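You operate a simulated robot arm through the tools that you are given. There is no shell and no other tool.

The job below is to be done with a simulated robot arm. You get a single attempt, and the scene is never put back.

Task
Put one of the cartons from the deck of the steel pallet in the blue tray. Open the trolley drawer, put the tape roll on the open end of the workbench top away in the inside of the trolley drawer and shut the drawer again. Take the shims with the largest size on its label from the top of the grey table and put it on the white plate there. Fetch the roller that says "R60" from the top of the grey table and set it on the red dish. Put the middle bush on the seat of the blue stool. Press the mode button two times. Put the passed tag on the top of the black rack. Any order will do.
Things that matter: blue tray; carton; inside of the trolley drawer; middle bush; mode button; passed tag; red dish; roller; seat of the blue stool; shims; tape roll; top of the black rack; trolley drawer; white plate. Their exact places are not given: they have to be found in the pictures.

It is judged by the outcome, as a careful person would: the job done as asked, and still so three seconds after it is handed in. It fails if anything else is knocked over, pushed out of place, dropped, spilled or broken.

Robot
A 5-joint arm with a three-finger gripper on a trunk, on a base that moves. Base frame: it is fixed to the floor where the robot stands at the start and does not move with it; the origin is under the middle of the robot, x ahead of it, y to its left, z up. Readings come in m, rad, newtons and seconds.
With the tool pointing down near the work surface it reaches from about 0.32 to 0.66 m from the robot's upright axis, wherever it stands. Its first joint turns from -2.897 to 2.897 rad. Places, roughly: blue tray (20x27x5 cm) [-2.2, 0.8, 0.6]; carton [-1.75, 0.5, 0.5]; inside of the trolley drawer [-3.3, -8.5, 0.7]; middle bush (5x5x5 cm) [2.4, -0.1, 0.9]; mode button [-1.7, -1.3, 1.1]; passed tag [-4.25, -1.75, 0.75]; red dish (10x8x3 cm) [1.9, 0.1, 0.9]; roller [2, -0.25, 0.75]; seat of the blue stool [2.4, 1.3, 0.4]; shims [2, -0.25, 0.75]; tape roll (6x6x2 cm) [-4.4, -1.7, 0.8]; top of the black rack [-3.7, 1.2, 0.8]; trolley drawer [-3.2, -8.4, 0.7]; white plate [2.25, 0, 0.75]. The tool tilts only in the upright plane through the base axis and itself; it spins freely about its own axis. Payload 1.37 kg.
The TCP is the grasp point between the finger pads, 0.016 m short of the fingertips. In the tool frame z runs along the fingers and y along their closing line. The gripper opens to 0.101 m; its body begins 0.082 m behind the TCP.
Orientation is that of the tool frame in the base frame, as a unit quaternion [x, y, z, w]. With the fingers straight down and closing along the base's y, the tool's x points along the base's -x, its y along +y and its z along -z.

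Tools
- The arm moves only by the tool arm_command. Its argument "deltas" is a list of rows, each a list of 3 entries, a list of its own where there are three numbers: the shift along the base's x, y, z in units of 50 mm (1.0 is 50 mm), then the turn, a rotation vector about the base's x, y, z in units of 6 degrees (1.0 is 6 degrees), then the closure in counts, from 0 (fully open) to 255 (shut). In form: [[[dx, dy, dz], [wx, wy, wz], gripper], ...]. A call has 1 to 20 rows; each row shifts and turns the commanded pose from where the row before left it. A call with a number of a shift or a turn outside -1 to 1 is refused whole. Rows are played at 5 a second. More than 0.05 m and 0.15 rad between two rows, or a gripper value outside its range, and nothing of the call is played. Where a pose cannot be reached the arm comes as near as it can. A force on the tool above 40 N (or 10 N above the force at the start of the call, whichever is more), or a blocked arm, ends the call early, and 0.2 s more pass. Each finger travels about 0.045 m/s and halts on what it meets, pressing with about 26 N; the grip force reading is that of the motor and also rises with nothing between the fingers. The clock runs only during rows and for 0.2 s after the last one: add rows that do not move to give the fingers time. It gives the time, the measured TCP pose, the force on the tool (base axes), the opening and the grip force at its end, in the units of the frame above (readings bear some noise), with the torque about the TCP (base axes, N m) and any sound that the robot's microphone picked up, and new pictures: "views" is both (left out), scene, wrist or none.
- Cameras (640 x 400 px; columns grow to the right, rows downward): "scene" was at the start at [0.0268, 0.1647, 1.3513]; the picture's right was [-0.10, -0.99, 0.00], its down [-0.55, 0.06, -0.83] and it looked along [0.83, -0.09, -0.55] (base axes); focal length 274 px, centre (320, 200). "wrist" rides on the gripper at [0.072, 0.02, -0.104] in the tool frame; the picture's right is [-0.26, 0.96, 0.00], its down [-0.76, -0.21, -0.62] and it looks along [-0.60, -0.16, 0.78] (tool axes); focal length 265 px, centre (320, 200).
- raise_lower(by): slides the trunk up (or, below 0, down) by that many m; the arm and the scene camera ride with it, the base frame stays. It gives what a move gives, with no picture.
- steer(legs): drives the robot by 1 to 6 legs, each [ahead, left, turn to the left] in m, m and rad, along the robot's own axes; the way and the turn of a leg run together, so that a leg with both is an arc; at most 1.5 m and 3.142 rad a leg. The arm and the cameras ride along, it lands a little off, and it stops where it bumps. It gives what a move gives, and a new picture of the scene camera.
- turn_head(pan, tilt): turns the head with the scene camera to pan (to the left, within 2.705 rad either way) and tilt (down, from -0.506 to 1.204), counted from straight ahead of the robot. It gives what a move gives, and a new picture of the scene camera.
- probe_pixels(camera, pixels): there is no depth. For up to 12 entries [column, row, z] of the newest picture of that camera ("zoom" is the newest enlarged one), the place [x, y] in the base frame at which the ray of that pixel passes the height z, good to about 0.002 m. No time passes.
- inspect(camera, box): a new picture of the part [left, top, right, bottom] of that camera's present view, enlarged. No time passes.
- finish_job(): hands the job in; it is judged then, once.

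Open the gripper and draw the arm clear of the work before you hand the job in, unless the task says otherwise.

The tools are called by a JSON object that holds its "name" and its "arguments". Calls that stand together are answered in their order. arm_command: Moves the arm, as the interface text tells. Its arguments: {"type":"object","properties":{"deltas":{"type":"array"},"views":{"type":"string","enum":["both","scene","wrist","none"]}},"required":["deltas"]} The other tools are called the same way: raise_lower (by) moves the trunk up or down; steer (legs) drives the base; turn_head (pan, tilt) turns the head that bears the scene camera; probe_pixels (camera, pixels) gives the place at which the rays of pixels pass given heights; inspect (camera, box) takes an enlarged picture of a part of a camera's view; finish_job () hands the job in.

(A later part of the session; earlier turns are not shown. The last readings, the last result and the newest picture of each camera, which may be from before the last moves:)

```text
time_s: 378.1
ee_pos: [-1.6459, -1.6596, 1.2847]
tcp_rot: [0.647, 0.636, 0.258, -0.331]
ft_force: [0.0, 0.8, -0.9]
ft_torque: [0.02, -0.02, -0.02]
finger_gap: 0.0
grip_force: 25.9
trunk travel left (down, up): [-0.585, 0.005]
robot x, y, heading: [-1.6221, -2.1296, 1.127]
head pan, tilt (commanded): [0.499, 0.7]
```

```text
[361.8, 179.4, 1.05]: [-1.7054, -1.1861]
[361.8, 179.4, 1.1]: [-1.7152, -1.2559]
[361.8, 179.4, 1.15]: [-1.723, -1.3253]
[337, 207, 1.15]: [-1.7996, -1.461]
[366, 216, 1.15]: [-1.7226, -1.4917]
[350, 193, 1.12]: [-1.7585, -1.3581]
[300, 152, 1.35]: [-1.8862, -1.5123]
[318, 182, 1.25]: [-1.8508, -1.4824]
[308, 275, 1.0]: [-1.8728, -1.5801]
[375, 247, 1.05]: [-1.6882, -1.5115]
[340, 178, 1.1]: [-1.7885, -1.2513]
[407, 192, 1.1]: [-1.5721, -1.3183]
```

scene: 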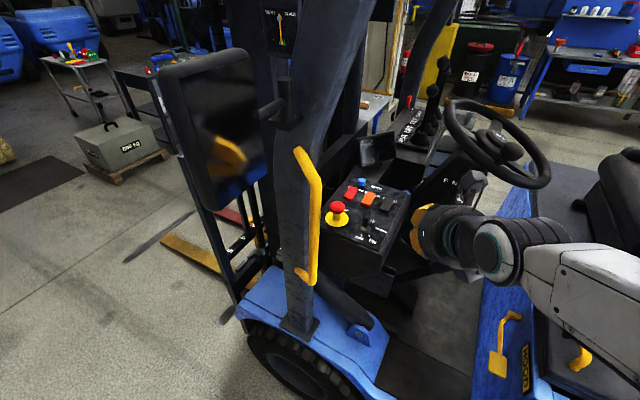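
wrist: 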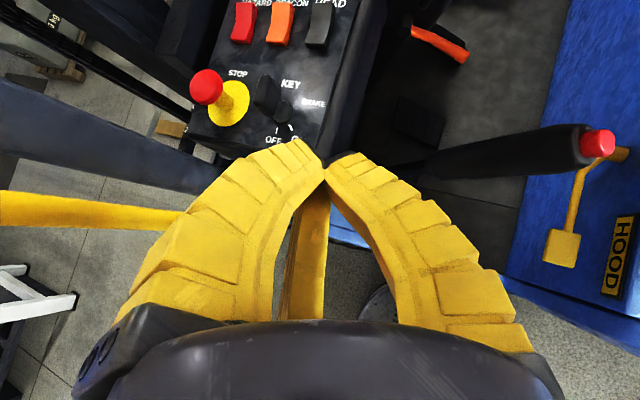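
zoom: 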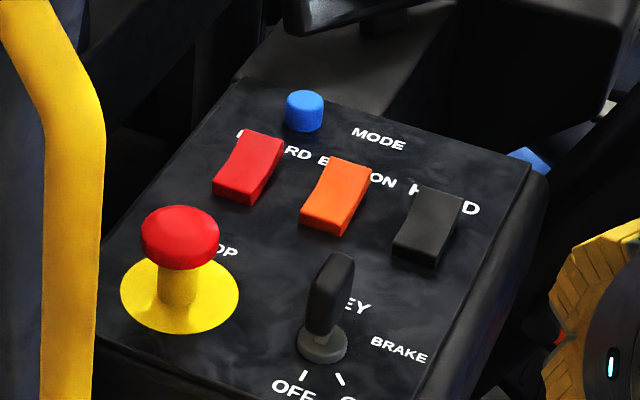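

Triangulation gives the MODE button top at [-1.720, -1.307, 1.136], and the yellow handle at about d=0.93, well forward. I shift the base 0.12 m forward to shorten the reach.

{"name": "steer", "arguments": {"legs": [[0, 0.115, 0]]}}

{"name": "arm_command", "arguments": {"deltas": [[[0, 0, 0], [0, 0, -0.6], 255], [[0, 0, 0], [0, 0, -0.6], 255]], "views": "both"}}

```text
time_s: 379.3
ee_pos: [-1.7522, -1.6125, 1.2838]
tcp_rot: [0.646, 0.637, 0.258, -0.331]
ft_force: [-1.6, 0.8, -0.2]
ft_torque: [0.02, -0.04, -0.03]
finger_gap: 0.0
grip_force: 26.0
trunk travel left (down, up): [-0.585, 0.005]
robot x, y, heading: [-1.7266, -2.0807, 1.128]
head pan, tilt (commanded): [0.499, 0.7]
```

scene: 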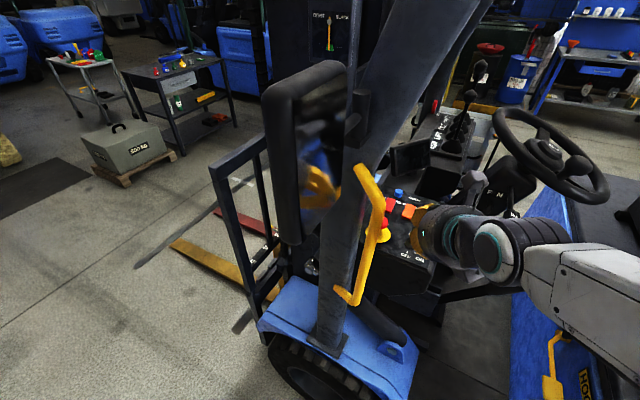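

```text
time_s: 379.9
ee_pos: [-1.7065, -1.609, 1.2841]
tcp_rot: [0.684, 0.597, 0.273, -0.319]
ft_force: [-0.1, -0.1, -0.3]
ft_torque: [0.0, 0.0, 0.06]
finger_gap: 0.0
grip_force: 26.0
out of reach, approached as far as the arm can: row 1, 2
trunk travel left (down, up): [-0.585, 0.005]
robot x, y, heading: [-1.727, -2.0819, 1.13]
head pan, tilt (commanded): [0.499, 0.7]
```

scene: 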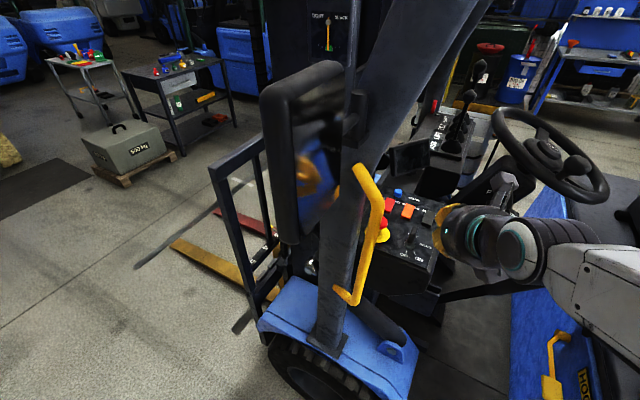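
wrist: 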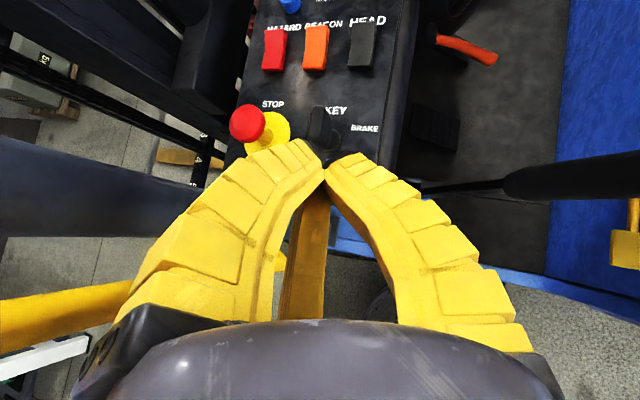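

In the wrist view the console is straight ahead: the blue button is at the top edge (290, 5). I advance the TCP to about [-1.7205, -1.35, 1.25] along the tool direction and look.

{"name": "arm_command", "arguments": {"deltas": [[[0.1057, 0.875, -0.113], [0, 0, 0], 255], [[0.1057, 0.875, -0.113], [0, 0, 0], 255], [[0.1057, 0.875, -0.113], [0, 0, 0], 255], [[0.1057, 0.875, -0.113], [0, 0, 0], 255], [[0.1057, 0.875, -0.113], [0, 0, 0], 255], [[0.1057, 0.875, -0.113], [0, 0, 0], 255], [[0, 0, 0], [0, 0, 0], 255]], "views": "both"}}

```text
time_s: 381.5
ee_pos: [-1.6893, -1.3464, 1.2508]
tcp_rot: [0.688, 0.592, 0.28, -0.313]
ft_force: [-0.5, 0.7, 0.4]
ft_torque: [-0.01, -0.01, -0.02]
finger_gap: 0.0
grip_force: 26.3
out of reach, approached as far as the arm can: row 4, 6
trunk travel left (down, up): [-0.585, 0.005]
robot x, y, heading: [-1.7274, -2.0808, 1.13]
head pan, tilt (commanded): [0.499, 0.7]
```

scene: 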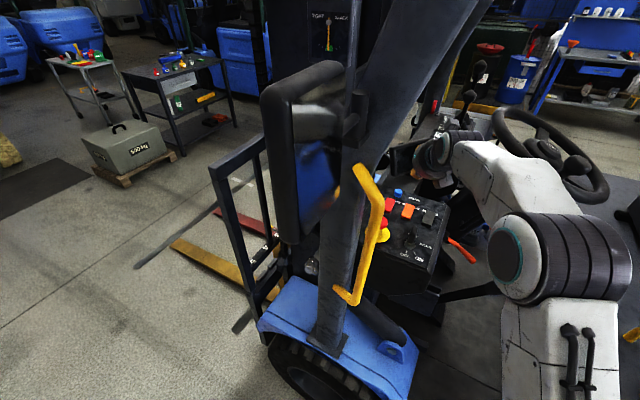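
wrist: 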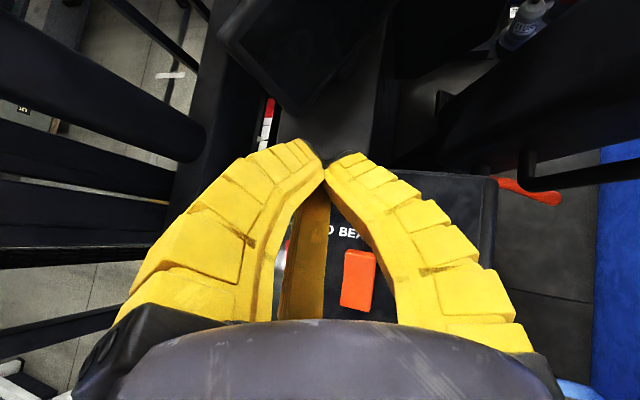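

The tool direction constraint left the TCP 3 cm off sideways. I rotate the commanded tool direction by +2.4° so that the commanded position becomes reachable, and check.

{"name": "arm_command", "arguments": {"deltas": [[[0, 0, 0], [0, 0, 0.4], 255], [[0, 0, 0], [0, 0, 0], 255]], "views": "wrist"}}

```text
time_s: 382.1
ee_pos: [-1.6888, -1.3454, 1.2511]
tcp_rot: [0.689, 0.592, 0.28, -0.313]
ft_force: [-0.2, -0.6, 0.8]
ft_torque: [-0.04, 0.0, -0.02]
finger_gap: 0.0
grip_force: 25.8
out of reach, approached as far as the arm can: row 1
trunk travel left (down, up): [-0.585, 0.005]
robot x, y, heading: [-1.728, -2.0826, 1.128]
head pan, tilt (commanded): [0.499, 0.7]
```

wrist: 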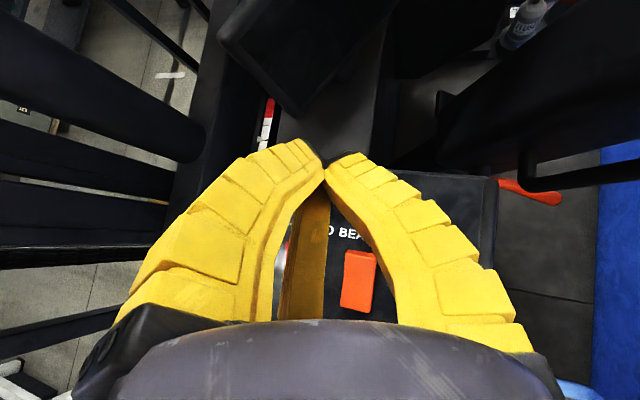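

Still short: the roll joint seems to be at its limit from my earlier roll. I undo about 18° of roll about the tool's own axis and check.

{"name": "arm_command", "arguments": {"deltas": [[[0, 0, 0], [0.0146, 0.7622, -0.6476], 255], [[0, 0, 0], [0.0146, 0.7622, -0.6476], 255], [[0, 0, 0], [0.0146, 0.7622, -0.6476], 255], [[0, 0, 0], [0, 0, 0], 255]], "views": "wrist"}}

```text
time_s: 383.1
ee_pos: [-1.6874, -1.3472, 1.2507]
tcp_rot: [0.772, 0.476, 0.226, -0.354]
ft_force: [-0.4, -0.7, 0.9]
ft_torque: [0.01, -0.02, 0.0]
finger_gap: 0.0
grip_force: 25.6
trunk travel left (down, up): [-0.585, 0.005]
robot x, y, heading: [-1.7267, -2.0822, 1.13]
head pan, tilt (commanded): [0.499, 0.7]
```

wrist: 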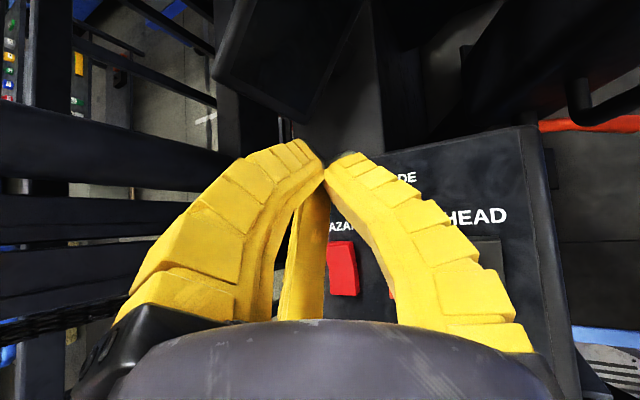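

The arm is responsive again. I check the scene view for the button relative to the fingertip.

{"name": "inspect", "arguments": {"camera": "scene", "box": [370, 120, 490, 270]}}

```text
2.67 times, centred on (430, 195) of scene
```

zoom: 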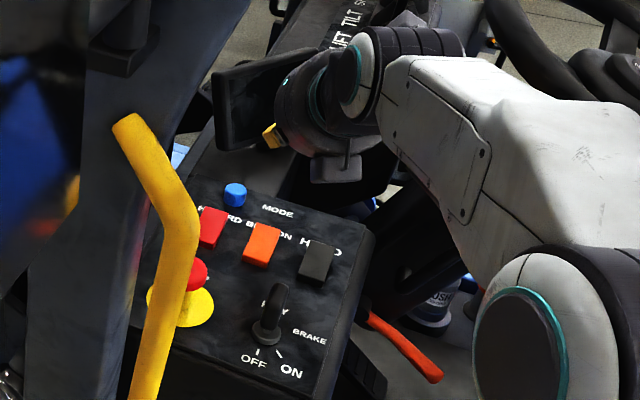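

I probe the button in this third view to confirm its position, and the visible fingertip.

{"name": "probe_pixels", "arguments": {"camera": "scene", "pixels": [[397.7, 190.3, 1.1], [397.7, 190.3, 1.136], [397.7, 190.3, 1.17], [410, 172, 1.22], [410, 172, 1.24], [384, 223, 1.17], [411, 233, 1.17]]}}

```text
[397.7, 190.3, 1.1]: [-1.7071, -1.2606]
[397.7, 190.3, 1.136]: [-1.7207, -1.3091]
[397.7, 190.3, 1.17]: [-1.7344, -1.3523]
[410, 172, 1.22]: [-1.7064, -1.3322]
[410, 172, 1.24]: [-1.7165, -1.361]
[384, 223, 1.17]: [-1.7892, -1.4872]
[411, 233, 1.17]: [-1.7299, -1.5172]
```

Three rays agree: button top [-1.7205, -1.3075, 1.136]. I move the TCP above it to [-1.720, -1.311, 1.19], turning the tool direction +2.5°.

{"name": "arm_command", "arguments": {"deltas": [[[-0.326, 0.36, -0.3], [0, 0, 0.21], 255], [[-0.326, 0.36, -0.3], [0, 0, 0.21], 255], [[0, 0, 0], [0, 0, 0], 255]], "views": "both"}}

{"name": "inspect", "arguments": {"camera": "scene", "box": [370, 120, 490, 270]}}

```text
time_s: 383.9
ee_pos: [-1.7205, -1.3106, 1.2212]
tcp_rot: [0.762, 0.493, 0.219, -0.358]
ft_force: [-0.2, -0.1, -0.1]
ft_torque: [-0.02, -0.05, -0.02]
finger_gap: 0.0
grip_force: 26.2
trunk travel left (down, up): [-0.585, 0.005]
robot x, y, heading: [-1.7252, -2.0823, 1.127]
head pan, tilt (commanded): [0.499, 0.7]
```

scene: 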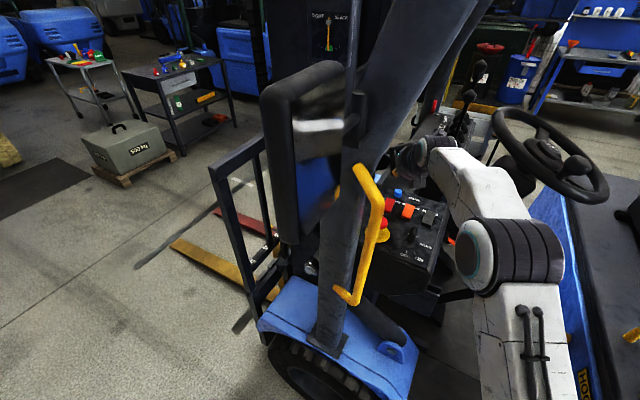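
wrist: 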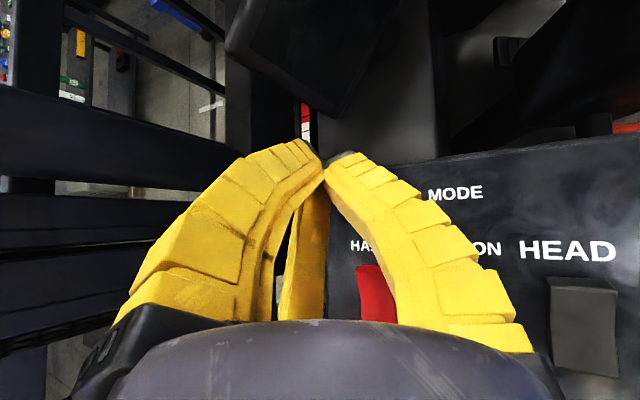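

```text
2.67 times, centred on (430, 195) of scene
```

zoom: 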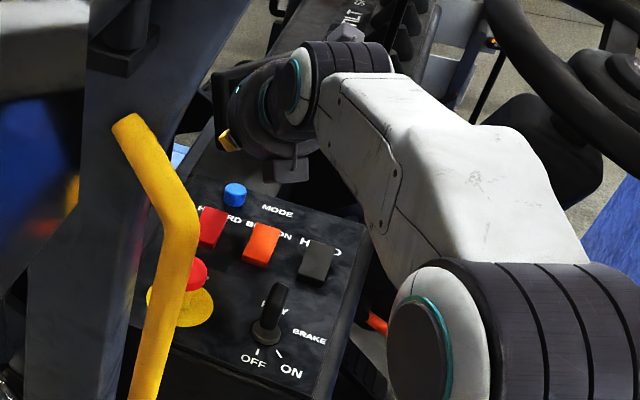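

The TCP is above the button at z 1.221. I lower to about 1.171 and look closely from the side.

{"name": "arm_command", "arguments": {"deltas": [[[0, 0, -0.25], [0, 0, 0], 255], [[0, 0, -0.25], [0, 0, 0], 255], [[0, 0, -0.25], [0, 0, 0], 255], [[0, 0, -0.25], [0, 0, 0], 255], [[0, 0, 0], [0, 0, 0], 255]], "views": "wrist"}}

{"name": "inspect", "arguments": {"camera": "scene", "box": [375, 150, 455, 220]}}

```text
time_s: 385.1
ee_pos: [-1.7212, -1.3119, 1.1714]
tcp_rot: [0.762, 0.494, 0.219, -0.358]
ft_force: [0.5, -0.3, 0.6]
ft_torque: [0.01, -0.01, 0.03]
finger_gap: 0.0
grip_force: 25.7
trunk travel left (down, up): [-0.585, 0.005]
robot x, y, heading: [-1.7281, -2.0831, 1.131]
head pan, tilt (commanded): [0.499, 0.7]
```

wrist: 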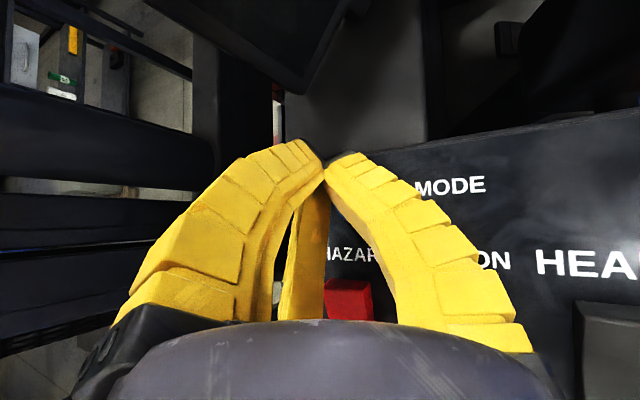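

```text
5.71 times, centred on (415, 185) of scene
```

zoom: 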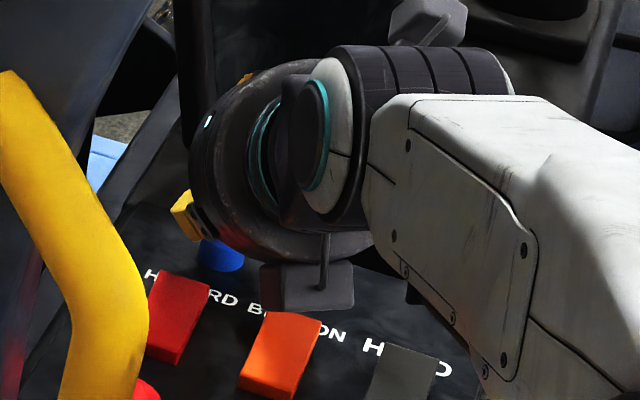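

A side block on the gripper hangs low and would strike the rocker switches. I rise 9 cm and roll the tool +77° about its own axis so that neither side block is underneath.

{"name": "arm_command", "arguments": {"deltas": [[[0, 0, 0.6], [0, 0, 0], 255], [[0, 0, 0.6], [0, 0, 0], 255], [[0, 0, 0.6], [0, 0, 0], 255], [[0, 0, 0], [-0.02, 0.75, -0.64], 255], [[0, 0, 0], [-0.02, 0.75, -0.64], 255], [[0, 0, 0], [-0.02, 0.75, -0.64], 255], [[0, 0, 0], [-0.02, 0.75, -0.64], 255], [[0, 0, 0], [-0.02, 0.75, -0.64], 255], [[0, 0, 0], [-0.02, 0.75, -0.64], 255], [[0, 0, 0], [-0.02, 0.75, -0.64], 255], [[0, 0, 0], [-0.02, 0.75, -0.64], 255], [[0, 0, 0], [-0.02, 0.75, -0.64], 255], [[0, 0, 0], [-0.02, 0.75, -0.64], 255], [[0, 0, 0], [-0.02, 0.75, -0.64], 255], [[0, 0, 0], [-0.02, 0.75, -0.64], 255], [[0, 0, 0], [-0.02, 0.75, -0.64], 255]], "views": "both"}}

{"name": "inspect", "arguments": {"camera": "scene", "box": [370, 120, 490, 270]}}

```text
time_s: 388.5
ee_pos: [-1.7218, -1.3112, 1.2614]
tcp_rot: [0.904, -0.088, -0.052, -0.415]
ft_force: [-0.3, 1.1, 0.5]
ft_torque: [0.0, 0.01, -0.02]
finger_gap: 0.0
grip_force: 26.7
trunk travel left (down, up): [-0.585, 0.005]
robot x, y, heading: [-1.7289, -2.0856, 1.131]
head pan, tilt (commanded): [0.499, 0.7]
```

scene: 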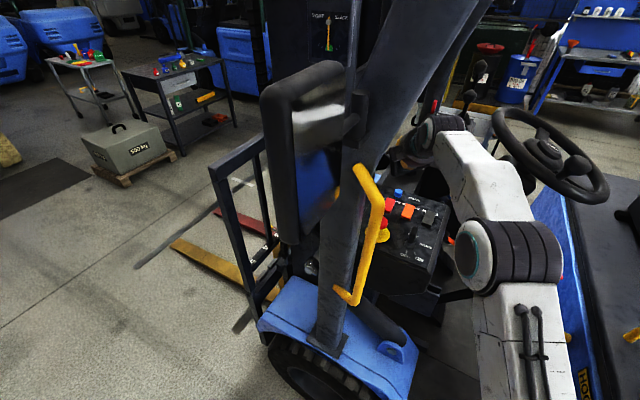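
wrist: 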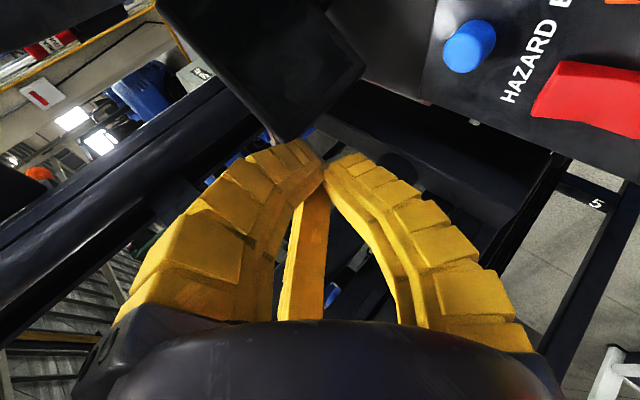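

```text
2.67 times, centred on (430, 195) of scene
```

zoom: 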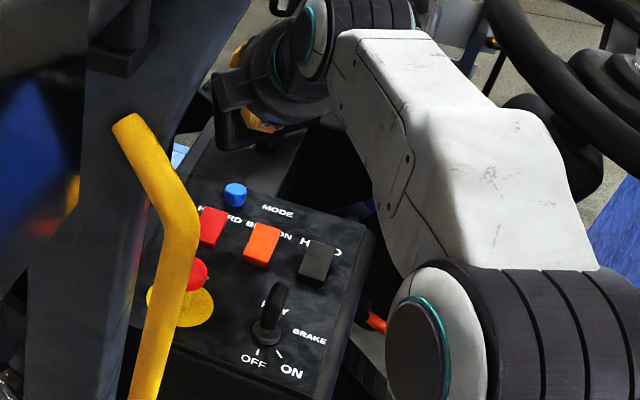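

Now the wrist camera itself sees the blue button at (469, 45). I probe it to cross-check.

{"name": "probe_pixels", "arguments": {"camera": "wrist", "pixels": [[472, 38, 1.136], [472, 38, 1.12], [458, 55, 1.12], [472, 38, 1.15]]}}

{"name": "inspect", "arguments": {"camera": "wrist", "box": [400, 0, 560, 110]}}

```text
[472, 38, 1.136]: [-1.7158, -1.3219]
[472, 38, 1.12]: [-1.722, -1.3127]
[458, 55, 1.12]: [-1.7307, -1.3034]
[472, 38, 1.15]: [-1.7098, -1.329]
```

```text
3.64 times, centred on (480, 55) of wrist
```

zoom: 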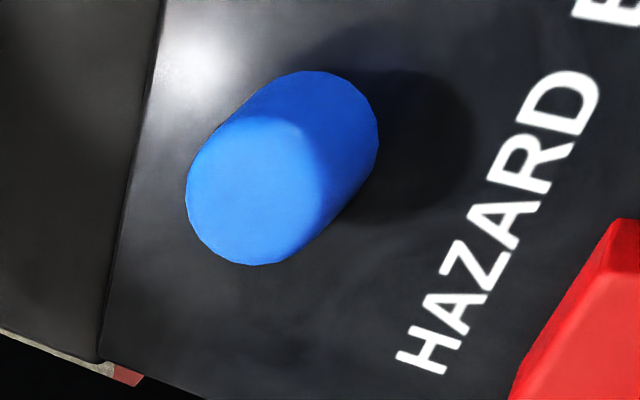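

The button's top face centre is at about (463, 52) in the wrist picture. I probe it at likely heights.

{"name": "probe_pixels", "arguments": {"camera": "wrist", "pixels": [[463, 52.3, 1.136], [463, 52.3, 1.14], [463, 52.3, 1.13], [477.3, 38.6, 1.12], [477.3, 38.6, 1.115], [477.3, 38.6, 1.125]]}}

```text
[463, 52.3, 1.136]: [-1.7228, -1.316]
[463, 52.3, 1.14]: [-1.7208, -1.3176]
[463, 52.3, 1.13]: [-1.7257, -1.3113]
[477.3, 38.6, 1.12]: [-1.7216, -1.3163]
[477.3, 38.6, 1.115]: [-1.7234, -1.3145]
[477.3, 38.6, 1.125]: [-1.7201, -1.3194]
```

Both cameras agree within 8 mm. I shift 5 mm back and descend to z 1.175, viewing before contact.

{"name": "arm_command", "arguments": {"deltas": [[[0, -0.1, -0.4], [0, 0, 0], 255], [[0, 0, -0.5], [0, 0, 0], 255], [[0, 0, -0.5], [0, 0, 0], 255], [[0, 0, -0.3], [0, 0, 0], 255], [[0, 0, 0], [0, 0, 0], 255]], "views": "wrist"}}

{"name": "inspect", "arguments": {"camera": "scene", "box": [375, 150, 455, 220]}}

{"name": "inspect", "arguments": {"camera": "wrist", "box": [260, 60, 480, 220]}}

```text
time_s: 389.7
ee_pos: [-1.7212, -1.3167, 1.1757]
tcp_rot: [0.904, -0.087, -0.051, -0.415]
ft_force: [0.8, -0.3, 0.4]
ft_torque: [0.0, -0.02, -0.03]
finger_gap: 0.0
grip_force: 25.9
trunk travel left (down, up): [-0.585, 0.005]
robot x, y, heading: [-1.7272, -2.0833, 1.135]
head pan, tilt (commanded): [0.499, 0.7]
```

wrist: 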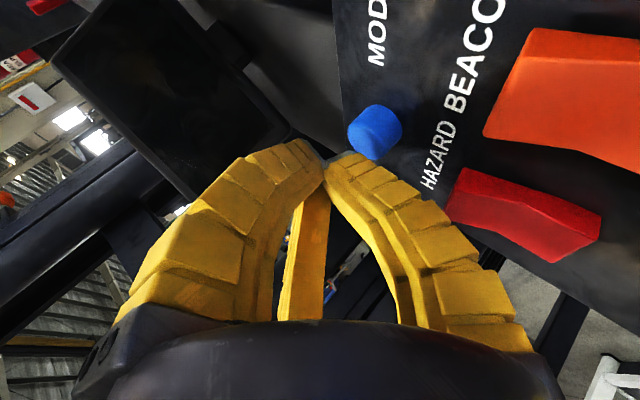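

```text
5.71 times, centred on (415, 185) of scene
```

zoom: 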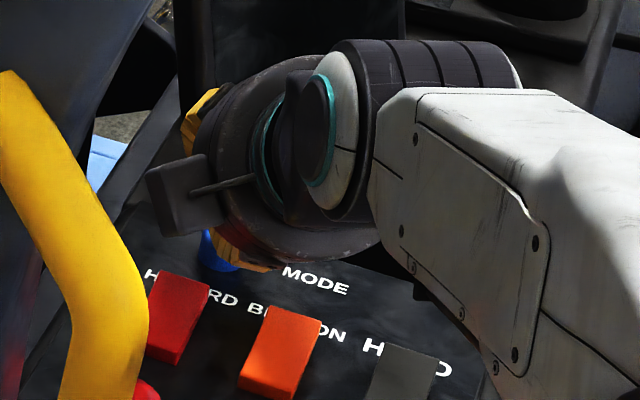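

```text
2.50 times, centred on (370, 140) of wrist
```

zoom: 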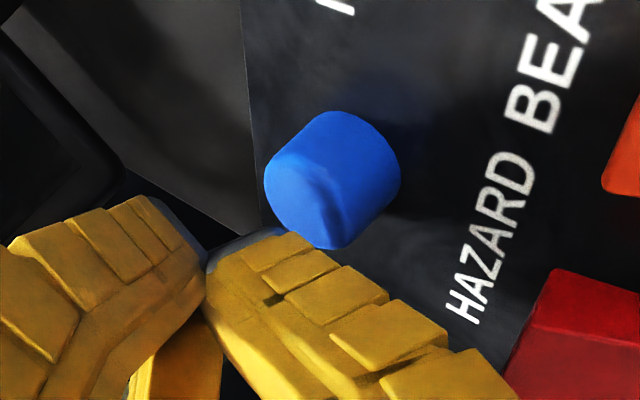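

The button lies directly under the thumb tip's path. I lower 10 mm, then continue in 1 mm steps watching force and sound.

{"name": "arm_command", "arguments": {"deltas": [[[0, 0, -0.1], [0, 0, 0], 255], [[0, 0, -0.1], [0, 0, 0], 255], [[0, 0, 0], [0, 0, 0], 255]], "views": "wrist"}}

{"name": "inspect", "arguments": {"camera": "wrist", "box": [260, 60, 480, 220]}}

```text
time_s: 390.5
ee_pos: [-1.7208, -1.3145, 1.1659]
tcp_rot: [0.904, -0.087, -0.052, -0.416]
ft_force: [-0.4, 0.4, -0.2]
ft_torque: [-0.02, 0.02, 0.01]
finger_gap: 0.0003
grip_force: 26.0
trunk travel left (down, up): [-0.585, 0.005]
robot x, y, heading: [-1.7274, -2.0816, 1.133]
head pan, tilt (commanded): [0.499, 0.7]
```

wrist: 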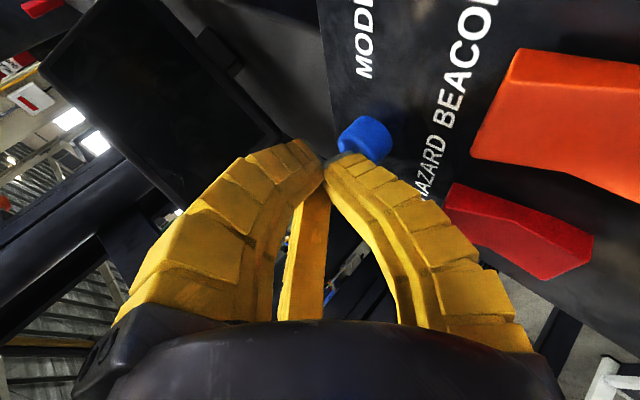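

```text
2.50 times, centred on (370, 140) of wrist
```

zoom: 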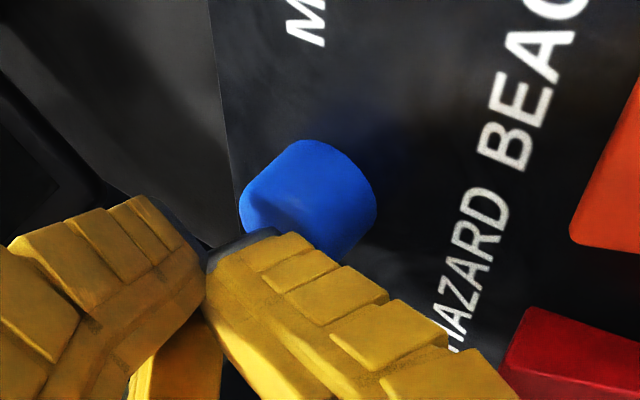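

Nearly touching. I go down in 1 mm steps, six rows, watching the readings.

{"name": "arm_command", "arguments": {"deltas": [[[0, 0, -0.02], [0, 0, 0], 255], [[0, 0, -0.02], [0, 0, 0], 255], [[0, 0, -0.02], [0, 0, 0], 255], [[0, 0, -0.02], [0, 0, 0], 255]], "views": "none"}}

```text
time_s: 391.5
ee_pos: [-1.7211, -1.3147, 1.1619]
tcp_rot: [0.904, -0.087, -0.051, -0.416]
ft_force: [0.7, -0.3, 1.4]
ft_torque: [0.01, 0.0, 0.0]
finger_gap: 0.0003
grip_force: 25.8
trunk travel left (down, up): [-0.585, 0.005]
robot x, y, heading: [-1.7244, -2.079, 1.13]
head pan, tilt (commanded): [0.499, 0.7]
```

{"name": "arm_command", "arguments": {"deltas": [[[0, 0, -0.02], [0, 0, 0], 255], [[0, 0, -0.02], [0, 0, 0], 255], [[0, 0, -0.02], [0, 0, 0], 255]], "views": "none"}}

```text
time_s: 392.3
ee_pos: [-1.7212, -1.3159, 1.1597]
tcp_rot: [0.904, -0.087, -0.051, -0.415]
ft_force: [-0.2, 0.0, 1.7]
ft_torque: [-0.02, 0.0, 0.01]
finger_gap: 0.0
grip_force: 25.7
trunk travel left (down, up): [-0.585, 0.005]
robot x, y, heading: [-1.7247, -2.0854, 1.138]
head pan, tilt (commanded): [0.499, 0.7]
heard: click
```

A click was heard: first press registered. I rise 12 mm to release it fully.

{"name": "arm_command", "arguments": {"deltas": [[[0, 0, 0.08], [0, 0, 0], 255], [[0, 0, 0.08], [0, 0, 0], 255], [[0, 0, 0.1], [0, 0, 0], 255], [[0, 0, 0], [0, 0, 0], 255], [[0, 0, 0], [0, 0, 0], 255]], "views": "wrist"}}

```text
time_s: 393.5
ee_pos: [-1.7207, -1.3161, 1.173]
tcp_rot: [0.904, -0.087, -0.051, -0.416]
ft_force: [-0.1, 0.2, -0.1]
ft_torque: [0.01, 0.0, 0.0]
finger_gap: 0.0001
grip_force: 25.7
trunk travel left (down, up): [-0.585, 0.005]
robot x, y, heading: [-1.7277, -2.081, 1.126]
head pan, tilt (commanded): [0.499, 0.7]
```

wrist: 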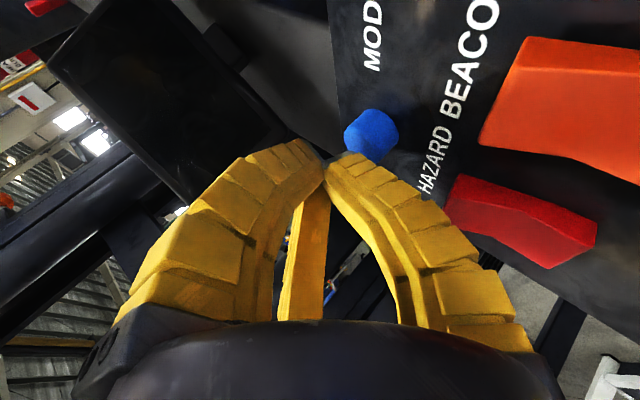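

The button is released. I press a second time: 9 mm down, then 1 mm steps until the click.

{"name": "arm_command", "arguments": {"deltas": [[[0, 0, -0.09], [0, 0, 0], 255], [[0, 0, -0.09], [0, 0, 0], 255], [[0, 0, -0.02], [0, 0, 0], 255], [[0, 0, -0.02], [0, 0, 0], 255], [[0, 0, -0.02], [0, 0, 0], 255]], "views": "none"}}

```text
time_s: 394.7
ee_pos: [-1.7198, -1.3145, 1.1604]
tcp_rot: [0.904, -0.087, -0.051, -0.415]
ft_force: [-0.8, -0.3, 1.1]
ft_torque: [-0.01, -0.01, -0.04]
finger_gap: 0.0
grip_force: 25.7
trunk travel left (down, up): [-0.585, 0.005]
robot x, y, heading: [-1.7258, -2.0804, 1.129]
head pan, tilt (commanded): [0.499, 0.7]
```

No click yet at 1.160. One or two more millimetres.

{"name": "arm_command", "arguments": {"deltas": [[[0, 0, -0.02], [0, 0, 0], 255], [[0, 0, -0.02], [0, 0, 0], 255]], "views": "none"}}

```text
time_s: 395.3
ee_pos: [-1.7202, -1.3144, 1.1583]
tcp_rot: [0.904, -0.087, -0.051, -0.416]
ft_force: [-0.5, -0.3, 1.8]
ft_torque: [0.01, -0.01, 0.02]
finger_gap: 0.0001
grip_force: 26.8
trunk travel left (down, up): [-0.585, 0.005]
robot x, y, heading: [-1.727, -2.0803, 1.129]
head pan, tilt (commanded): [0.499, 0.7]
heard: click
```

Second click heard, so the button was pressed exactly two times. I rise 12 cm, roll the tool back, and then withdraw along the way I came in.

{"name": "arm_command", "arguments": {"deltas": [[[0, 0, 0.4], [0, 0, 0], 255], [[0, 0, 0.6], [0, 0, 0], 255], [[0, 0, 0.7], [0, 0, 0], 255], [[0, 0, 0.7], [0, 0, 0], 255], [[0, 0, 0], [0.02, -0.75, 0.64], 255], [[0, 0, 0], [0.02, -0.75, 0.64], 255], [[0, 0, 0], [0.02, -0.75, 0.64], 255], [[0, 0, 0], [0.02, -0.75, 0.64], 255], [[0, 0, 0], [0.02, -0.75, 0.64], 255], [[0, 0, 0], [0.02, -0.75, 0.64], 255], [[0, 0, 0], [0.02, -0.75, 0.64], 255], [[0, 0, 0], [0.02, -0.75, 0.64], 255], [[0, 0, 0], [0.02, -0.75, 0.64], 255], [[0, 0, 0], [0.02, -0.75, 0.64], 255], [[0, 0, 0], [0.02, -0.75, 0.64], 255]], "views": "none"}}

{"name": "arm_command", "arguments": {"deltas": [[[0, -0.96, 0], [0, 0, 0], 255], [[0, -0.96, 0], [0, 0, 0], 255], [[0, -0.96, 0], [0, 0, 0], 255], [[0, -0.96, 0], [0, 0, 0], 255], [[0, -0.96, 0], [0, 0, 0], 255], [[0, -0.96, 0], [0, 0, 0], 255]], "views": "scene"}}

```text
time_s: 398.5
ee_pos: [-1.7203, -1.3154, 1.2779]
tcp_rot: [0.808, 0.413, 0.182, -0.379]
ft_force: [-0.3, -0.2, 0.0]
ft_torque: [-0.01, 0.0, 0.0]
finger_gap: 0.0003
grip_force: 26.3
trunk travel left (down, up): [-0.585, 0.005]
robot x, y, heading: [-1.7274, -2.0826, 1.132]
head pan, tilt (commanded): [0.499, 0.7]
```

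```text
time_s: 399.9
ee_pos: [-1.7167, -1.6047, 1.2786]
tcp_rot: [0.807, 0.413, 0.179, -0.381]
ft_force: [-0.4, -0.1, 0.6]
ft_torque: [0.02, -0.01, 0.0]
finger_gap: 0.0002
grip_force: 26.6
out of reach, approached as far as the arm can: row 6
trunk travel left (down, up): [-0.585, 0.005]
robot x, y, heading: [-1.7287, -2.0835, 1.129]
head pan, tilt (commanded): [0.499, 0.7]
```

scene: 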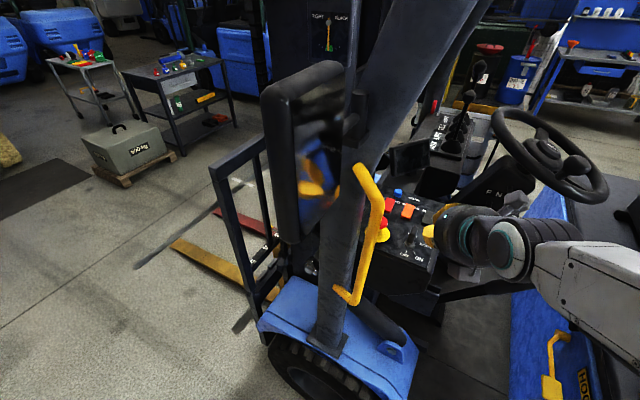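

I back the base out (straight toward -y), then straighten the tool to point down.

{"name": "steer", "arguments": {"legs": [[-0.4, -0.15, 0]]}}

{"name": "arm_command", "arguments": {"deltas": [[[0, 0, 0], [-1, -0.026, 0], 255], [[0, 0, 0], [-1, -0.026, 0], 255], [[0, 0, 0], [-1, -0.026, 0], 255], [[0, 0, 0], [-1, -0.026, 0], 255], [[0, 0, -0.3], [-1, -0.026, 0], 255], [[0, 0, -0.3], [-1, -0.026, 0], 255], [[0, 0, -0.3], [-1, -0.026, 0], 255], [[0, 0, -0.3], [-1, -0.026, 0], 0], [[0, 0, -0.3], [-0.3, -0.008, 0], 0], [[0, 0, 0], [0, 0, 0], 0]], "views": "none"}}

```text
time_s: 402.5
ee_pos: [-1.7484, -2.0191, 1.2796]
tcp_rot: [0.806, 0.416, 0.178, -0.381]
ft_force: [0.0, 0.4, 0.7]
ft_torque: [0.01, -0.02, -0.02]
finger_gap: 0.0
grip_force: 26.2
trunk travel left (down, up): [-0.585, 0.005]
robot x, y, heading: [-1.7592, -2.4961, 1.137]
head pan, tilt (commanded): [0.499, 0.7]
```

scene: 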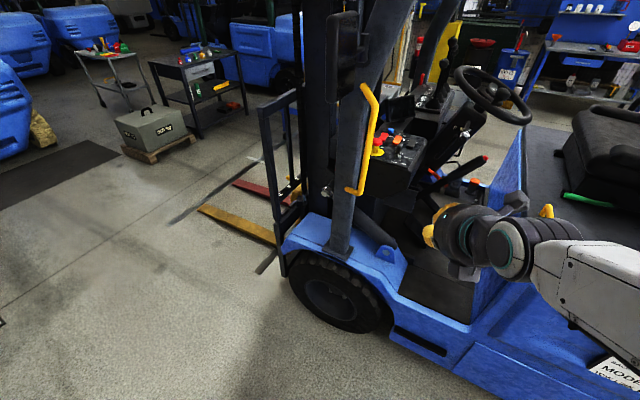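

```text
time_s: 404.7
ee_pos: [-1.749, -2.0206, 1.2021]
tcp_rot: [0.89, 0.455, -0.001, 0.003]
ft_force: [0.7, 0.3, -0.4]
ft_torque: [0.02, 0.03, 0.03]
finger_gap: 0.1002
grip_force: 0.3
trunk travel left (down, up): [-0.585, 0.005]
robot x, y, heading: [-1.7572, -2.5025, 1.137]
head pan, tilt (commanded): [0.499, 0.7]
```

The tool is vertical again. I lower the trunk 6 cm and drive back to the near end of the workbench, then turn to face it.

{"name": "raise_lower", "arguments": {"by": -0.06}}

{"name": "steer", "arguments": {"legs": [[0, 1.5, 0], [0.583, 0.69, 0], [0.047, 0.54, 0], [0, 0, 3.12]]}}

{"name": "turn_head", "arguments": {"pan": 0.0, "tilt": 0.9}}

```text
time_s: 405.7
ee_pos: [-1.7472, -2.0203, 1.143]
tcp_rot: [0.89, 0.456, 0.0, 0.002]
ft_force: [0.5, -0.1, -0.2]
ft_torque: [0.01, -0.04, 0.0]
finger_gap: 0.1006
grip_force: 0.1
trunk travel left (down, up): [-0.525, 0.065]
robot x, y, heading: [-1.7568, -2.5012, 1.135]
head pan, tilt (commanded): [0.499, 0.7]
```

```text
time_s: 427.4
ee_pos: [-4.0361, -1.2954, 1.142]
tcp_rot: [-0.43, 0.903, 0.001, 0.0]
ft_force: [0.3, -0.2, 0.1]
ft_torque: [0.02, 0.02, 0.0]
finger_gap: 0.101
grip_force: 0.1
trunk travel left (down, up): [-0.525, 0.065]
robot x, y, heading: [-3.9994, -0.819, -2.058]
head pan, tilt (commanded): [0.499, 0.7]
```

scene: 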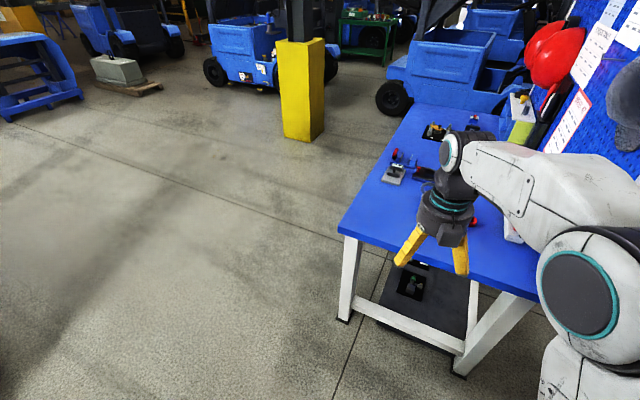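

```text
time_s: 428.3
ee_pos: [-4.0372, -1.2953, 1.1439]
tcp_rot: [-0.43, 0.903, 0.001, 0.0]
ft_force: [-0.2, 1.0, 0.8]
ft_torque: [0.01, 0.0, 0.02]
finger_gap: 0.1005
grip_force: 0.0
trunk travel left (down, up): [-0.525, 0.065]
robot x, y, heading: [-3.998, -0.8166, -2.064]
head pan, tilt (commanded): [0.0, 0.901]
```

scene: 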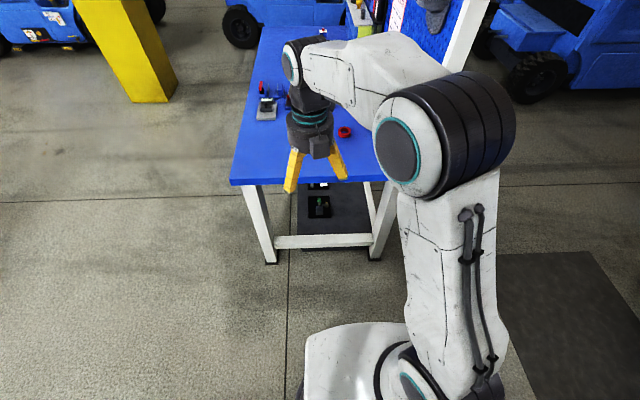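

The tape roll is visible at (345, 131). I drive 0.4 m ahead to the bench end.

{"name": "steer", "arguments": {"legs": [[0.4, 0, 0]]}}

{"name": "arm_command", "arguments": {"deltas": [[[0, 0, 0], [0, 0, 0], 0]], "views": "wrist"}}

{"name": "inspect", "arguments": {"camera": "scene", "box": [320, 140, 440, 230]}}

```text
time_s: 430.8
ee_pos: [-4.2278, -1.6492, 1.1428]
tcp_rot: [-0.429, 0.903, 0.002, 0.001]
ft_force: [-0.7, -1.1, 0.4]
ft_torque: [0.03, -0.07, 0.05]
finger_gap: 0.1006
grip_force: 0.0
trunk travel left (down, up): [-0.525, 0.065]
robot x, y, heading: [-4.1909, -1.1683, -2.063]
head pan, tilt (commanded): [0.0, 0.901]
```

scene: 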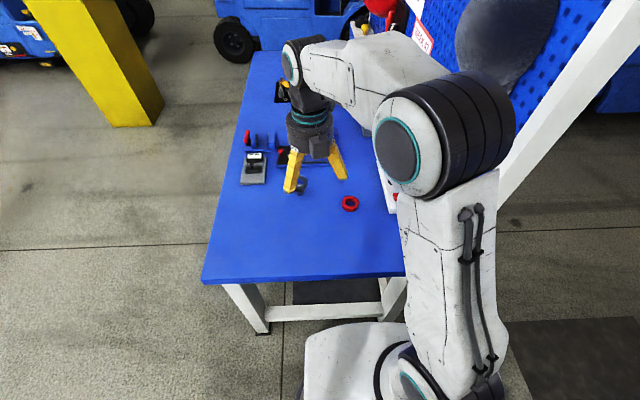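

```text
time_s: 431.2
ee_pos: [-4.2266, -1.6475, 1.1431]
tcp_rot: [-0.43, 0.903, 0.001, 0.001]
ft_force: [0.0, -0.5, -0.8]
ft_torque: [-0.01, 0.01, 0.01]
finger_gap: 0.1004
grip_force: 0.1
trunk travel left (down, up): [-0.525, 0.065]
robot x, y, heading: [-4.1904, -1.1693, -2.065]
head pan, tilt (commanded): [0.0, 0.901]
```

wrist: 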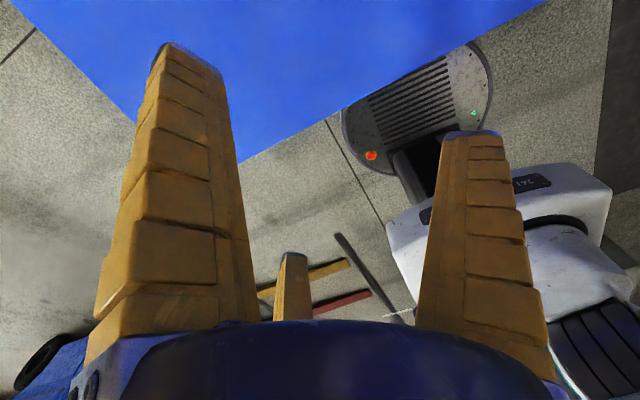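

```text
4.44 times, centred on (380, 185) of scene
```

zoom: 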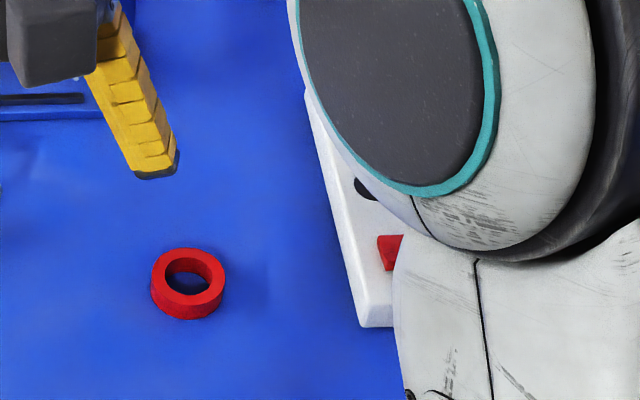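

I probe the tape ring's top centre and rim in the scene view.

{"name": "probe_pixels", "arguments": {"camera": "scene", "pixels": [[350.2, 202, 0.82], [350, 205, 0.8], [342, 203, 0.82], [358.6, 203, 0.82], [350, 196, 0.82], [350, 208.5, 0.82]]}}

```text
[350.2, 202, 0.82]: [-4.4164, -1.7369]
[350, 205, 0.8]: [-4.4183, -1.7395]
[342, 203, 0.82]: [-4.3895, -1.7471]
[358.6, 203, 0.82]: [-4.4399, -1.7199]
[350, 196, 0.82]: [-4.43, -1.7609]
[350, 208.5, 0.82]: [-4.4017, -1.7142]
```

Tape centre is [-4.4165, -1.737], outer diameter about 56 mm. I move above it, turning the tool -30° so no finger points at the power strip, and lower to z 0.93.

{"name": "arm_command", "arguments": {"deltas": [[[-0.76, -0.358, 0], [0, 0, -1], 0], [[-0.76, -0.358, 0], [0, 0, -1], 0], [[-0.76, -0.358, 0], [0, 0, -1], 0], [[-0.76, -0.358, 0], [0, 0, -1], 40], [[-0.76, -0.358, 0], [0, 0, -1], 70], [[0, 0, -0.8], [0, 0, 0], 70], [[0, 0, -0.9], [0, 0, 0], 70], [[0, 0, -0.9], [0, 0, 0], 70], [[0, 0, -0.9], [0, 0, 0], 70], [[0, 0, -0.7], [0, 0, 0], 70], [[0, 0, 0], [0, 0, 0], 70]], "views": "both"}}

```text
time_s: 433.6
ee_pos: [-4.4167, -1.7375, 1.1313]
tcp_rot: [-0.182, 0.983, 0.002, 0.001]
ft_force: [0.3, -0.6, 0.4]
ft_torque: [0.0, 0.03, -0.01]
finger_gap: 0.0759
grip_force: 1.8
out of reach, approached as far as the arm can: row 6, 7, 8, 9, 10
trunk travel left (down, up): [-0.525, 0.065]
robot x, y, heading: [-4.1887, -1.1716, -2.061]
head pan, tilt (commanded): [0.0, 0.901]
```

scene: 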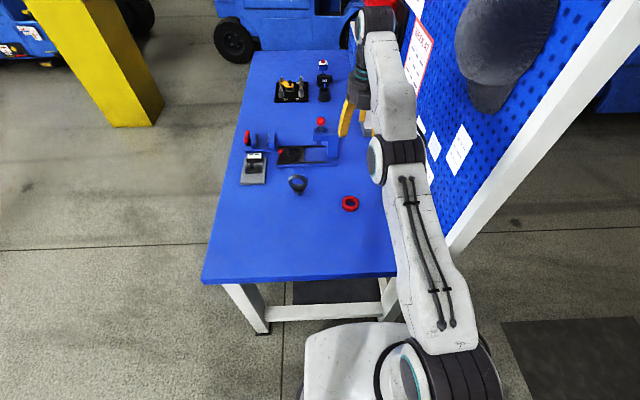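
wrist: 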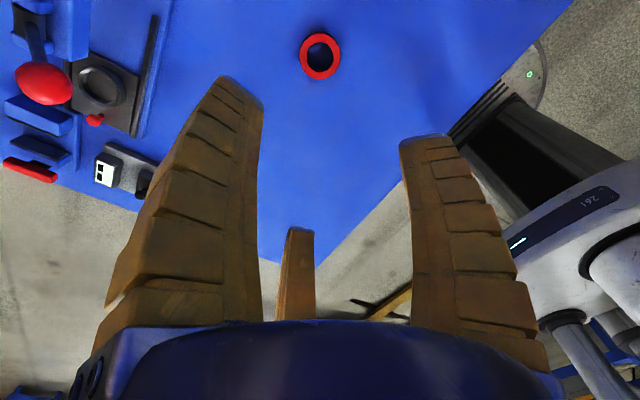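

The arm reached its straight-elbow pose again and did not go down. I free it with an inward-and-down move.

{"name": "arm_command", "arguments": {"deltas": [[[0.2, 0.5, -0.7], [0, 0, 0], 70], [[0.2, 0.5, -0.7], [0, 0, 0], 70], [[0.2, 0.5, -0.7], [0, 0, 0], 70]], "views": "none"}}

```text
time_s: 434.4
ee_pos: [-4.415, -1.7368, 1.1313]
tcp_rot: [-0.182, 0.983, 0.002, 0.002]
ft_force: [-0.3, 0.9, -0.8]
ft_torque: [0.01, -0.01, -0.02]
finger_gap: 0.0759
grip_force: 1.9
out of reach, approached as far as the arm can: row 1, 2, 3
trunk travel left (down, up): [-0.525, 0.065]
robot x, y, heading: [-4.1918, -1.1711, -2.061]
head pan, tilt (commanded): [0.0, 0.901]
```

I use the tilt trick that freed it before: tilt outward 12°, then untilt while moving inward and down.

{"name": "arm_command", "arguments": {"deltas": [[[0, 0, 0], [-0.927, 0.374, 0], 70], [[0, 0, 0], [-0.927, 0.374, 0], 70], [[0.1, 0.25, 0], [0, 0, 0], 70]], "views": "none"}}

{"name": "arm_command", "arguments": {"deltas": [[[0, 0, 0], [0.927, -0.374, 0], 70], [[0, 0, 0], [0.927, -0.374, 0], 70], [[0.15, 0.37, -0.8], [0, 0, 0], 70], [[0.15, 0.37, -0.8], [0, 0, 0], 70]], "views": "none"}}

```text
time_s: 435.2
ee_pos: [-4.4167, -1.7365, 1.1313]
tcp_rot: [-0.182, 0.983, 0.002, 0.001]
ft_force: [0.0, 0.6, -0.3]
ft_torque: [0.01, 0.0, -0.03]
finger_gap: 0.0758
grip_force: 1.7
out of reach, approached as far as the arm can: row 1, 2, 3
trunk travel left (down, up): [-0.525, 0.065]
robot x, y, heading: [-4.1899, -1.1742, -2.063]
head pan, tilt (commanded): [0.0, 0.901]
```

```text
time_s: 436.2
ee_pos: [-4.3912, -1.6689, 1.0312]
tcp_rot: [-0.179, 0.978, 0.088, 0.053]
ft_force: [0.0, 0.4, 1.0]
ft_torque: [-0.03, 0.02, 0.04]
finger_gap: 0.0759
grip_force: 2.5
out of reach, approached as far as the arm can: row 1, 2
trunk travel left (down, up): [-0.525, 0.065]
robot x, y, heading: [-4.1876, -1.1705, -2.064]
head pan, tilt (commanded): [0.0, 0.901]
```

Freed, now with a 12° inward tilt. I correct the tilt, go down to z 0.93 here, and only then extend out over the tape.

{"name": "arm_command", "arguments": {"deltas": [[[0, 0, -0.3], [-0.913, 0.345, 0], 70], [[0, 0, -0.5], [-0.913, 0.345, 0], 70], [[0, 0, -0.6], [0, 0, 0], 70], [[0, 0, -0.6], [0, 0, 0], 70], [[-0.25, -0.68, 0], [0, 0, 0], 70], [[-0.25, -0.68, 0], [0, 0, 0], 70], [[0, 0, 0], [0, 0, 0], 70]], "views": "both"}}

```text
time_s: 437.8
ee_pos: [-4.4143, -1.7349, 0.9295]
tcp_rot: [-0.182, 0.983, 0.004, 0.002]
ft_force: [0.6, -0.6, 0.3]
ft_torque: [0.03, 0.0, -0.04]
finger_gap: 0.0759
grip_force: 1.8
trunk travel left (down, up): [-0.525, 0.065]
robot x, y, heading: [-4.1906, -1.1672, -2.061]
head pan, tilt (commanded): [0.0, 0.901]
```

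scene: 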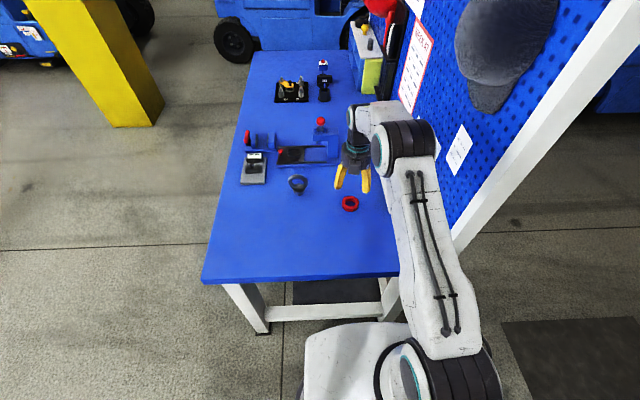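
wrist: 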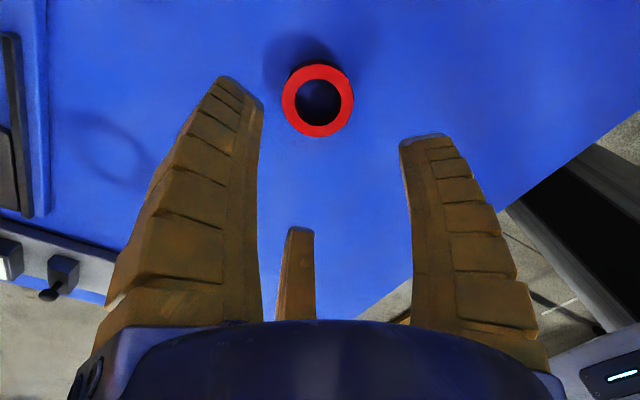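

The tape ring is nearly under the TCP axis at (318, 100). I probe it for the final offset.

{"name": "probe_pixels", "arguments": {"camera": "wrist", "pixels": [[318, 100.5, 0.82], [318, 100.5, 0.825], [282, 101, 0.82], [354, 101, 0.82]]}}

```text
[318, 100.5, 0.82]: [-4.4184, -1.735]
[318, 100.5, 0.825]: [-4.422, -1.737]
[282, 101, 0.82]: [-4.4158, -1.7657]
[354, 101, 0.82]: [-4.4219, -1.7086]
```

Offset is only 4 mm. I descend onto the tape to z 0.8205 and close.

{"name": "arm_command", "arguments": {"deltas": [[[-0.09, -0.01, -0.6], [0, 0, 0], 70], [[0, 0, -0.7], [0, 0, 0], 70], [[0, 0, -0.6], [0, 0, 0], 70], [[0, 0, -0.2], [0, 0, 0], 70], [[0, 0, -0.08], [0, 0, 0], 70], [[0, 0, 0], [0, 0, 0], 70]], "views": "wrist"}}

{"name": "arm_command", "arguments": {"deltas": [[[0, 0, 0], [0, 0, 0], 255], [[0, 0, 0], [0, 0, 0], 255], [[0, 0, 0], [0, 0, 0], 255], [[0, 0, 0], [0, 0, 0], 255], [[0, 0, 0], [0, 0, 0], 255], [[0, 0, 0], [0, 0, 0], 255]], "views": "wrist"}}

```text
time_s: 439.2
ee_pos: [-4.4186, -1.7361, 0.8207]
tcp_rot: [-0.183, 0.983, 0.004, 0.001]
ft_force: [0.5, 0.0, -0.9]
ft_torque: [0.0, 0.01, 0.01]
finger_gap: 0.076
grip_force: 1.8
trunk travel left (down, up): [-0.525, 0.065]
robot x, y, heading: [-4.1915, -1.1658, -2.068]
head pan, tilt (commanded): [0.0, 0.901]
```

wrist: 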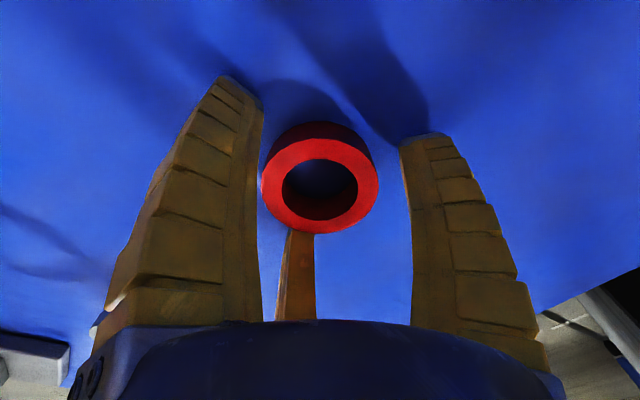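

```text
time_s: 440.6
ee_pos: [-4.4182, -1.7366, 0.82]
tcp_rot: [-0.182, 0.983, 0.004, 0.002]
ft_force: [0.6, 0.6, 3.2]
ft_torque: [0.02, 0.02, -0.01]
finger_gap: 0.0534
grip_force: 25.9
trunk travel left (down, up): [-0.525, 0.065]
robot x, y, heading: [-4.1909, -1.1689, -2.064]
head pan, tilt (commanded): [0.0, 0.901]
```

wrist: 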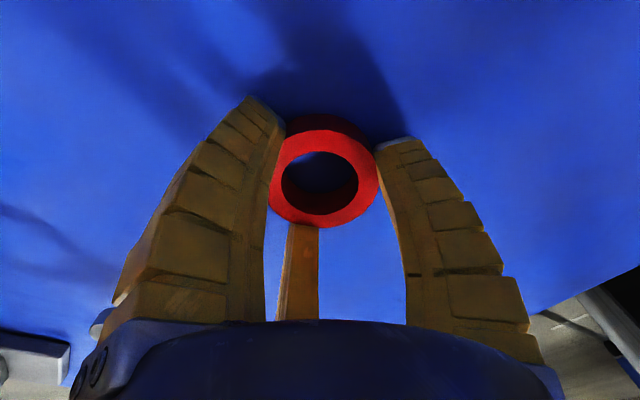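

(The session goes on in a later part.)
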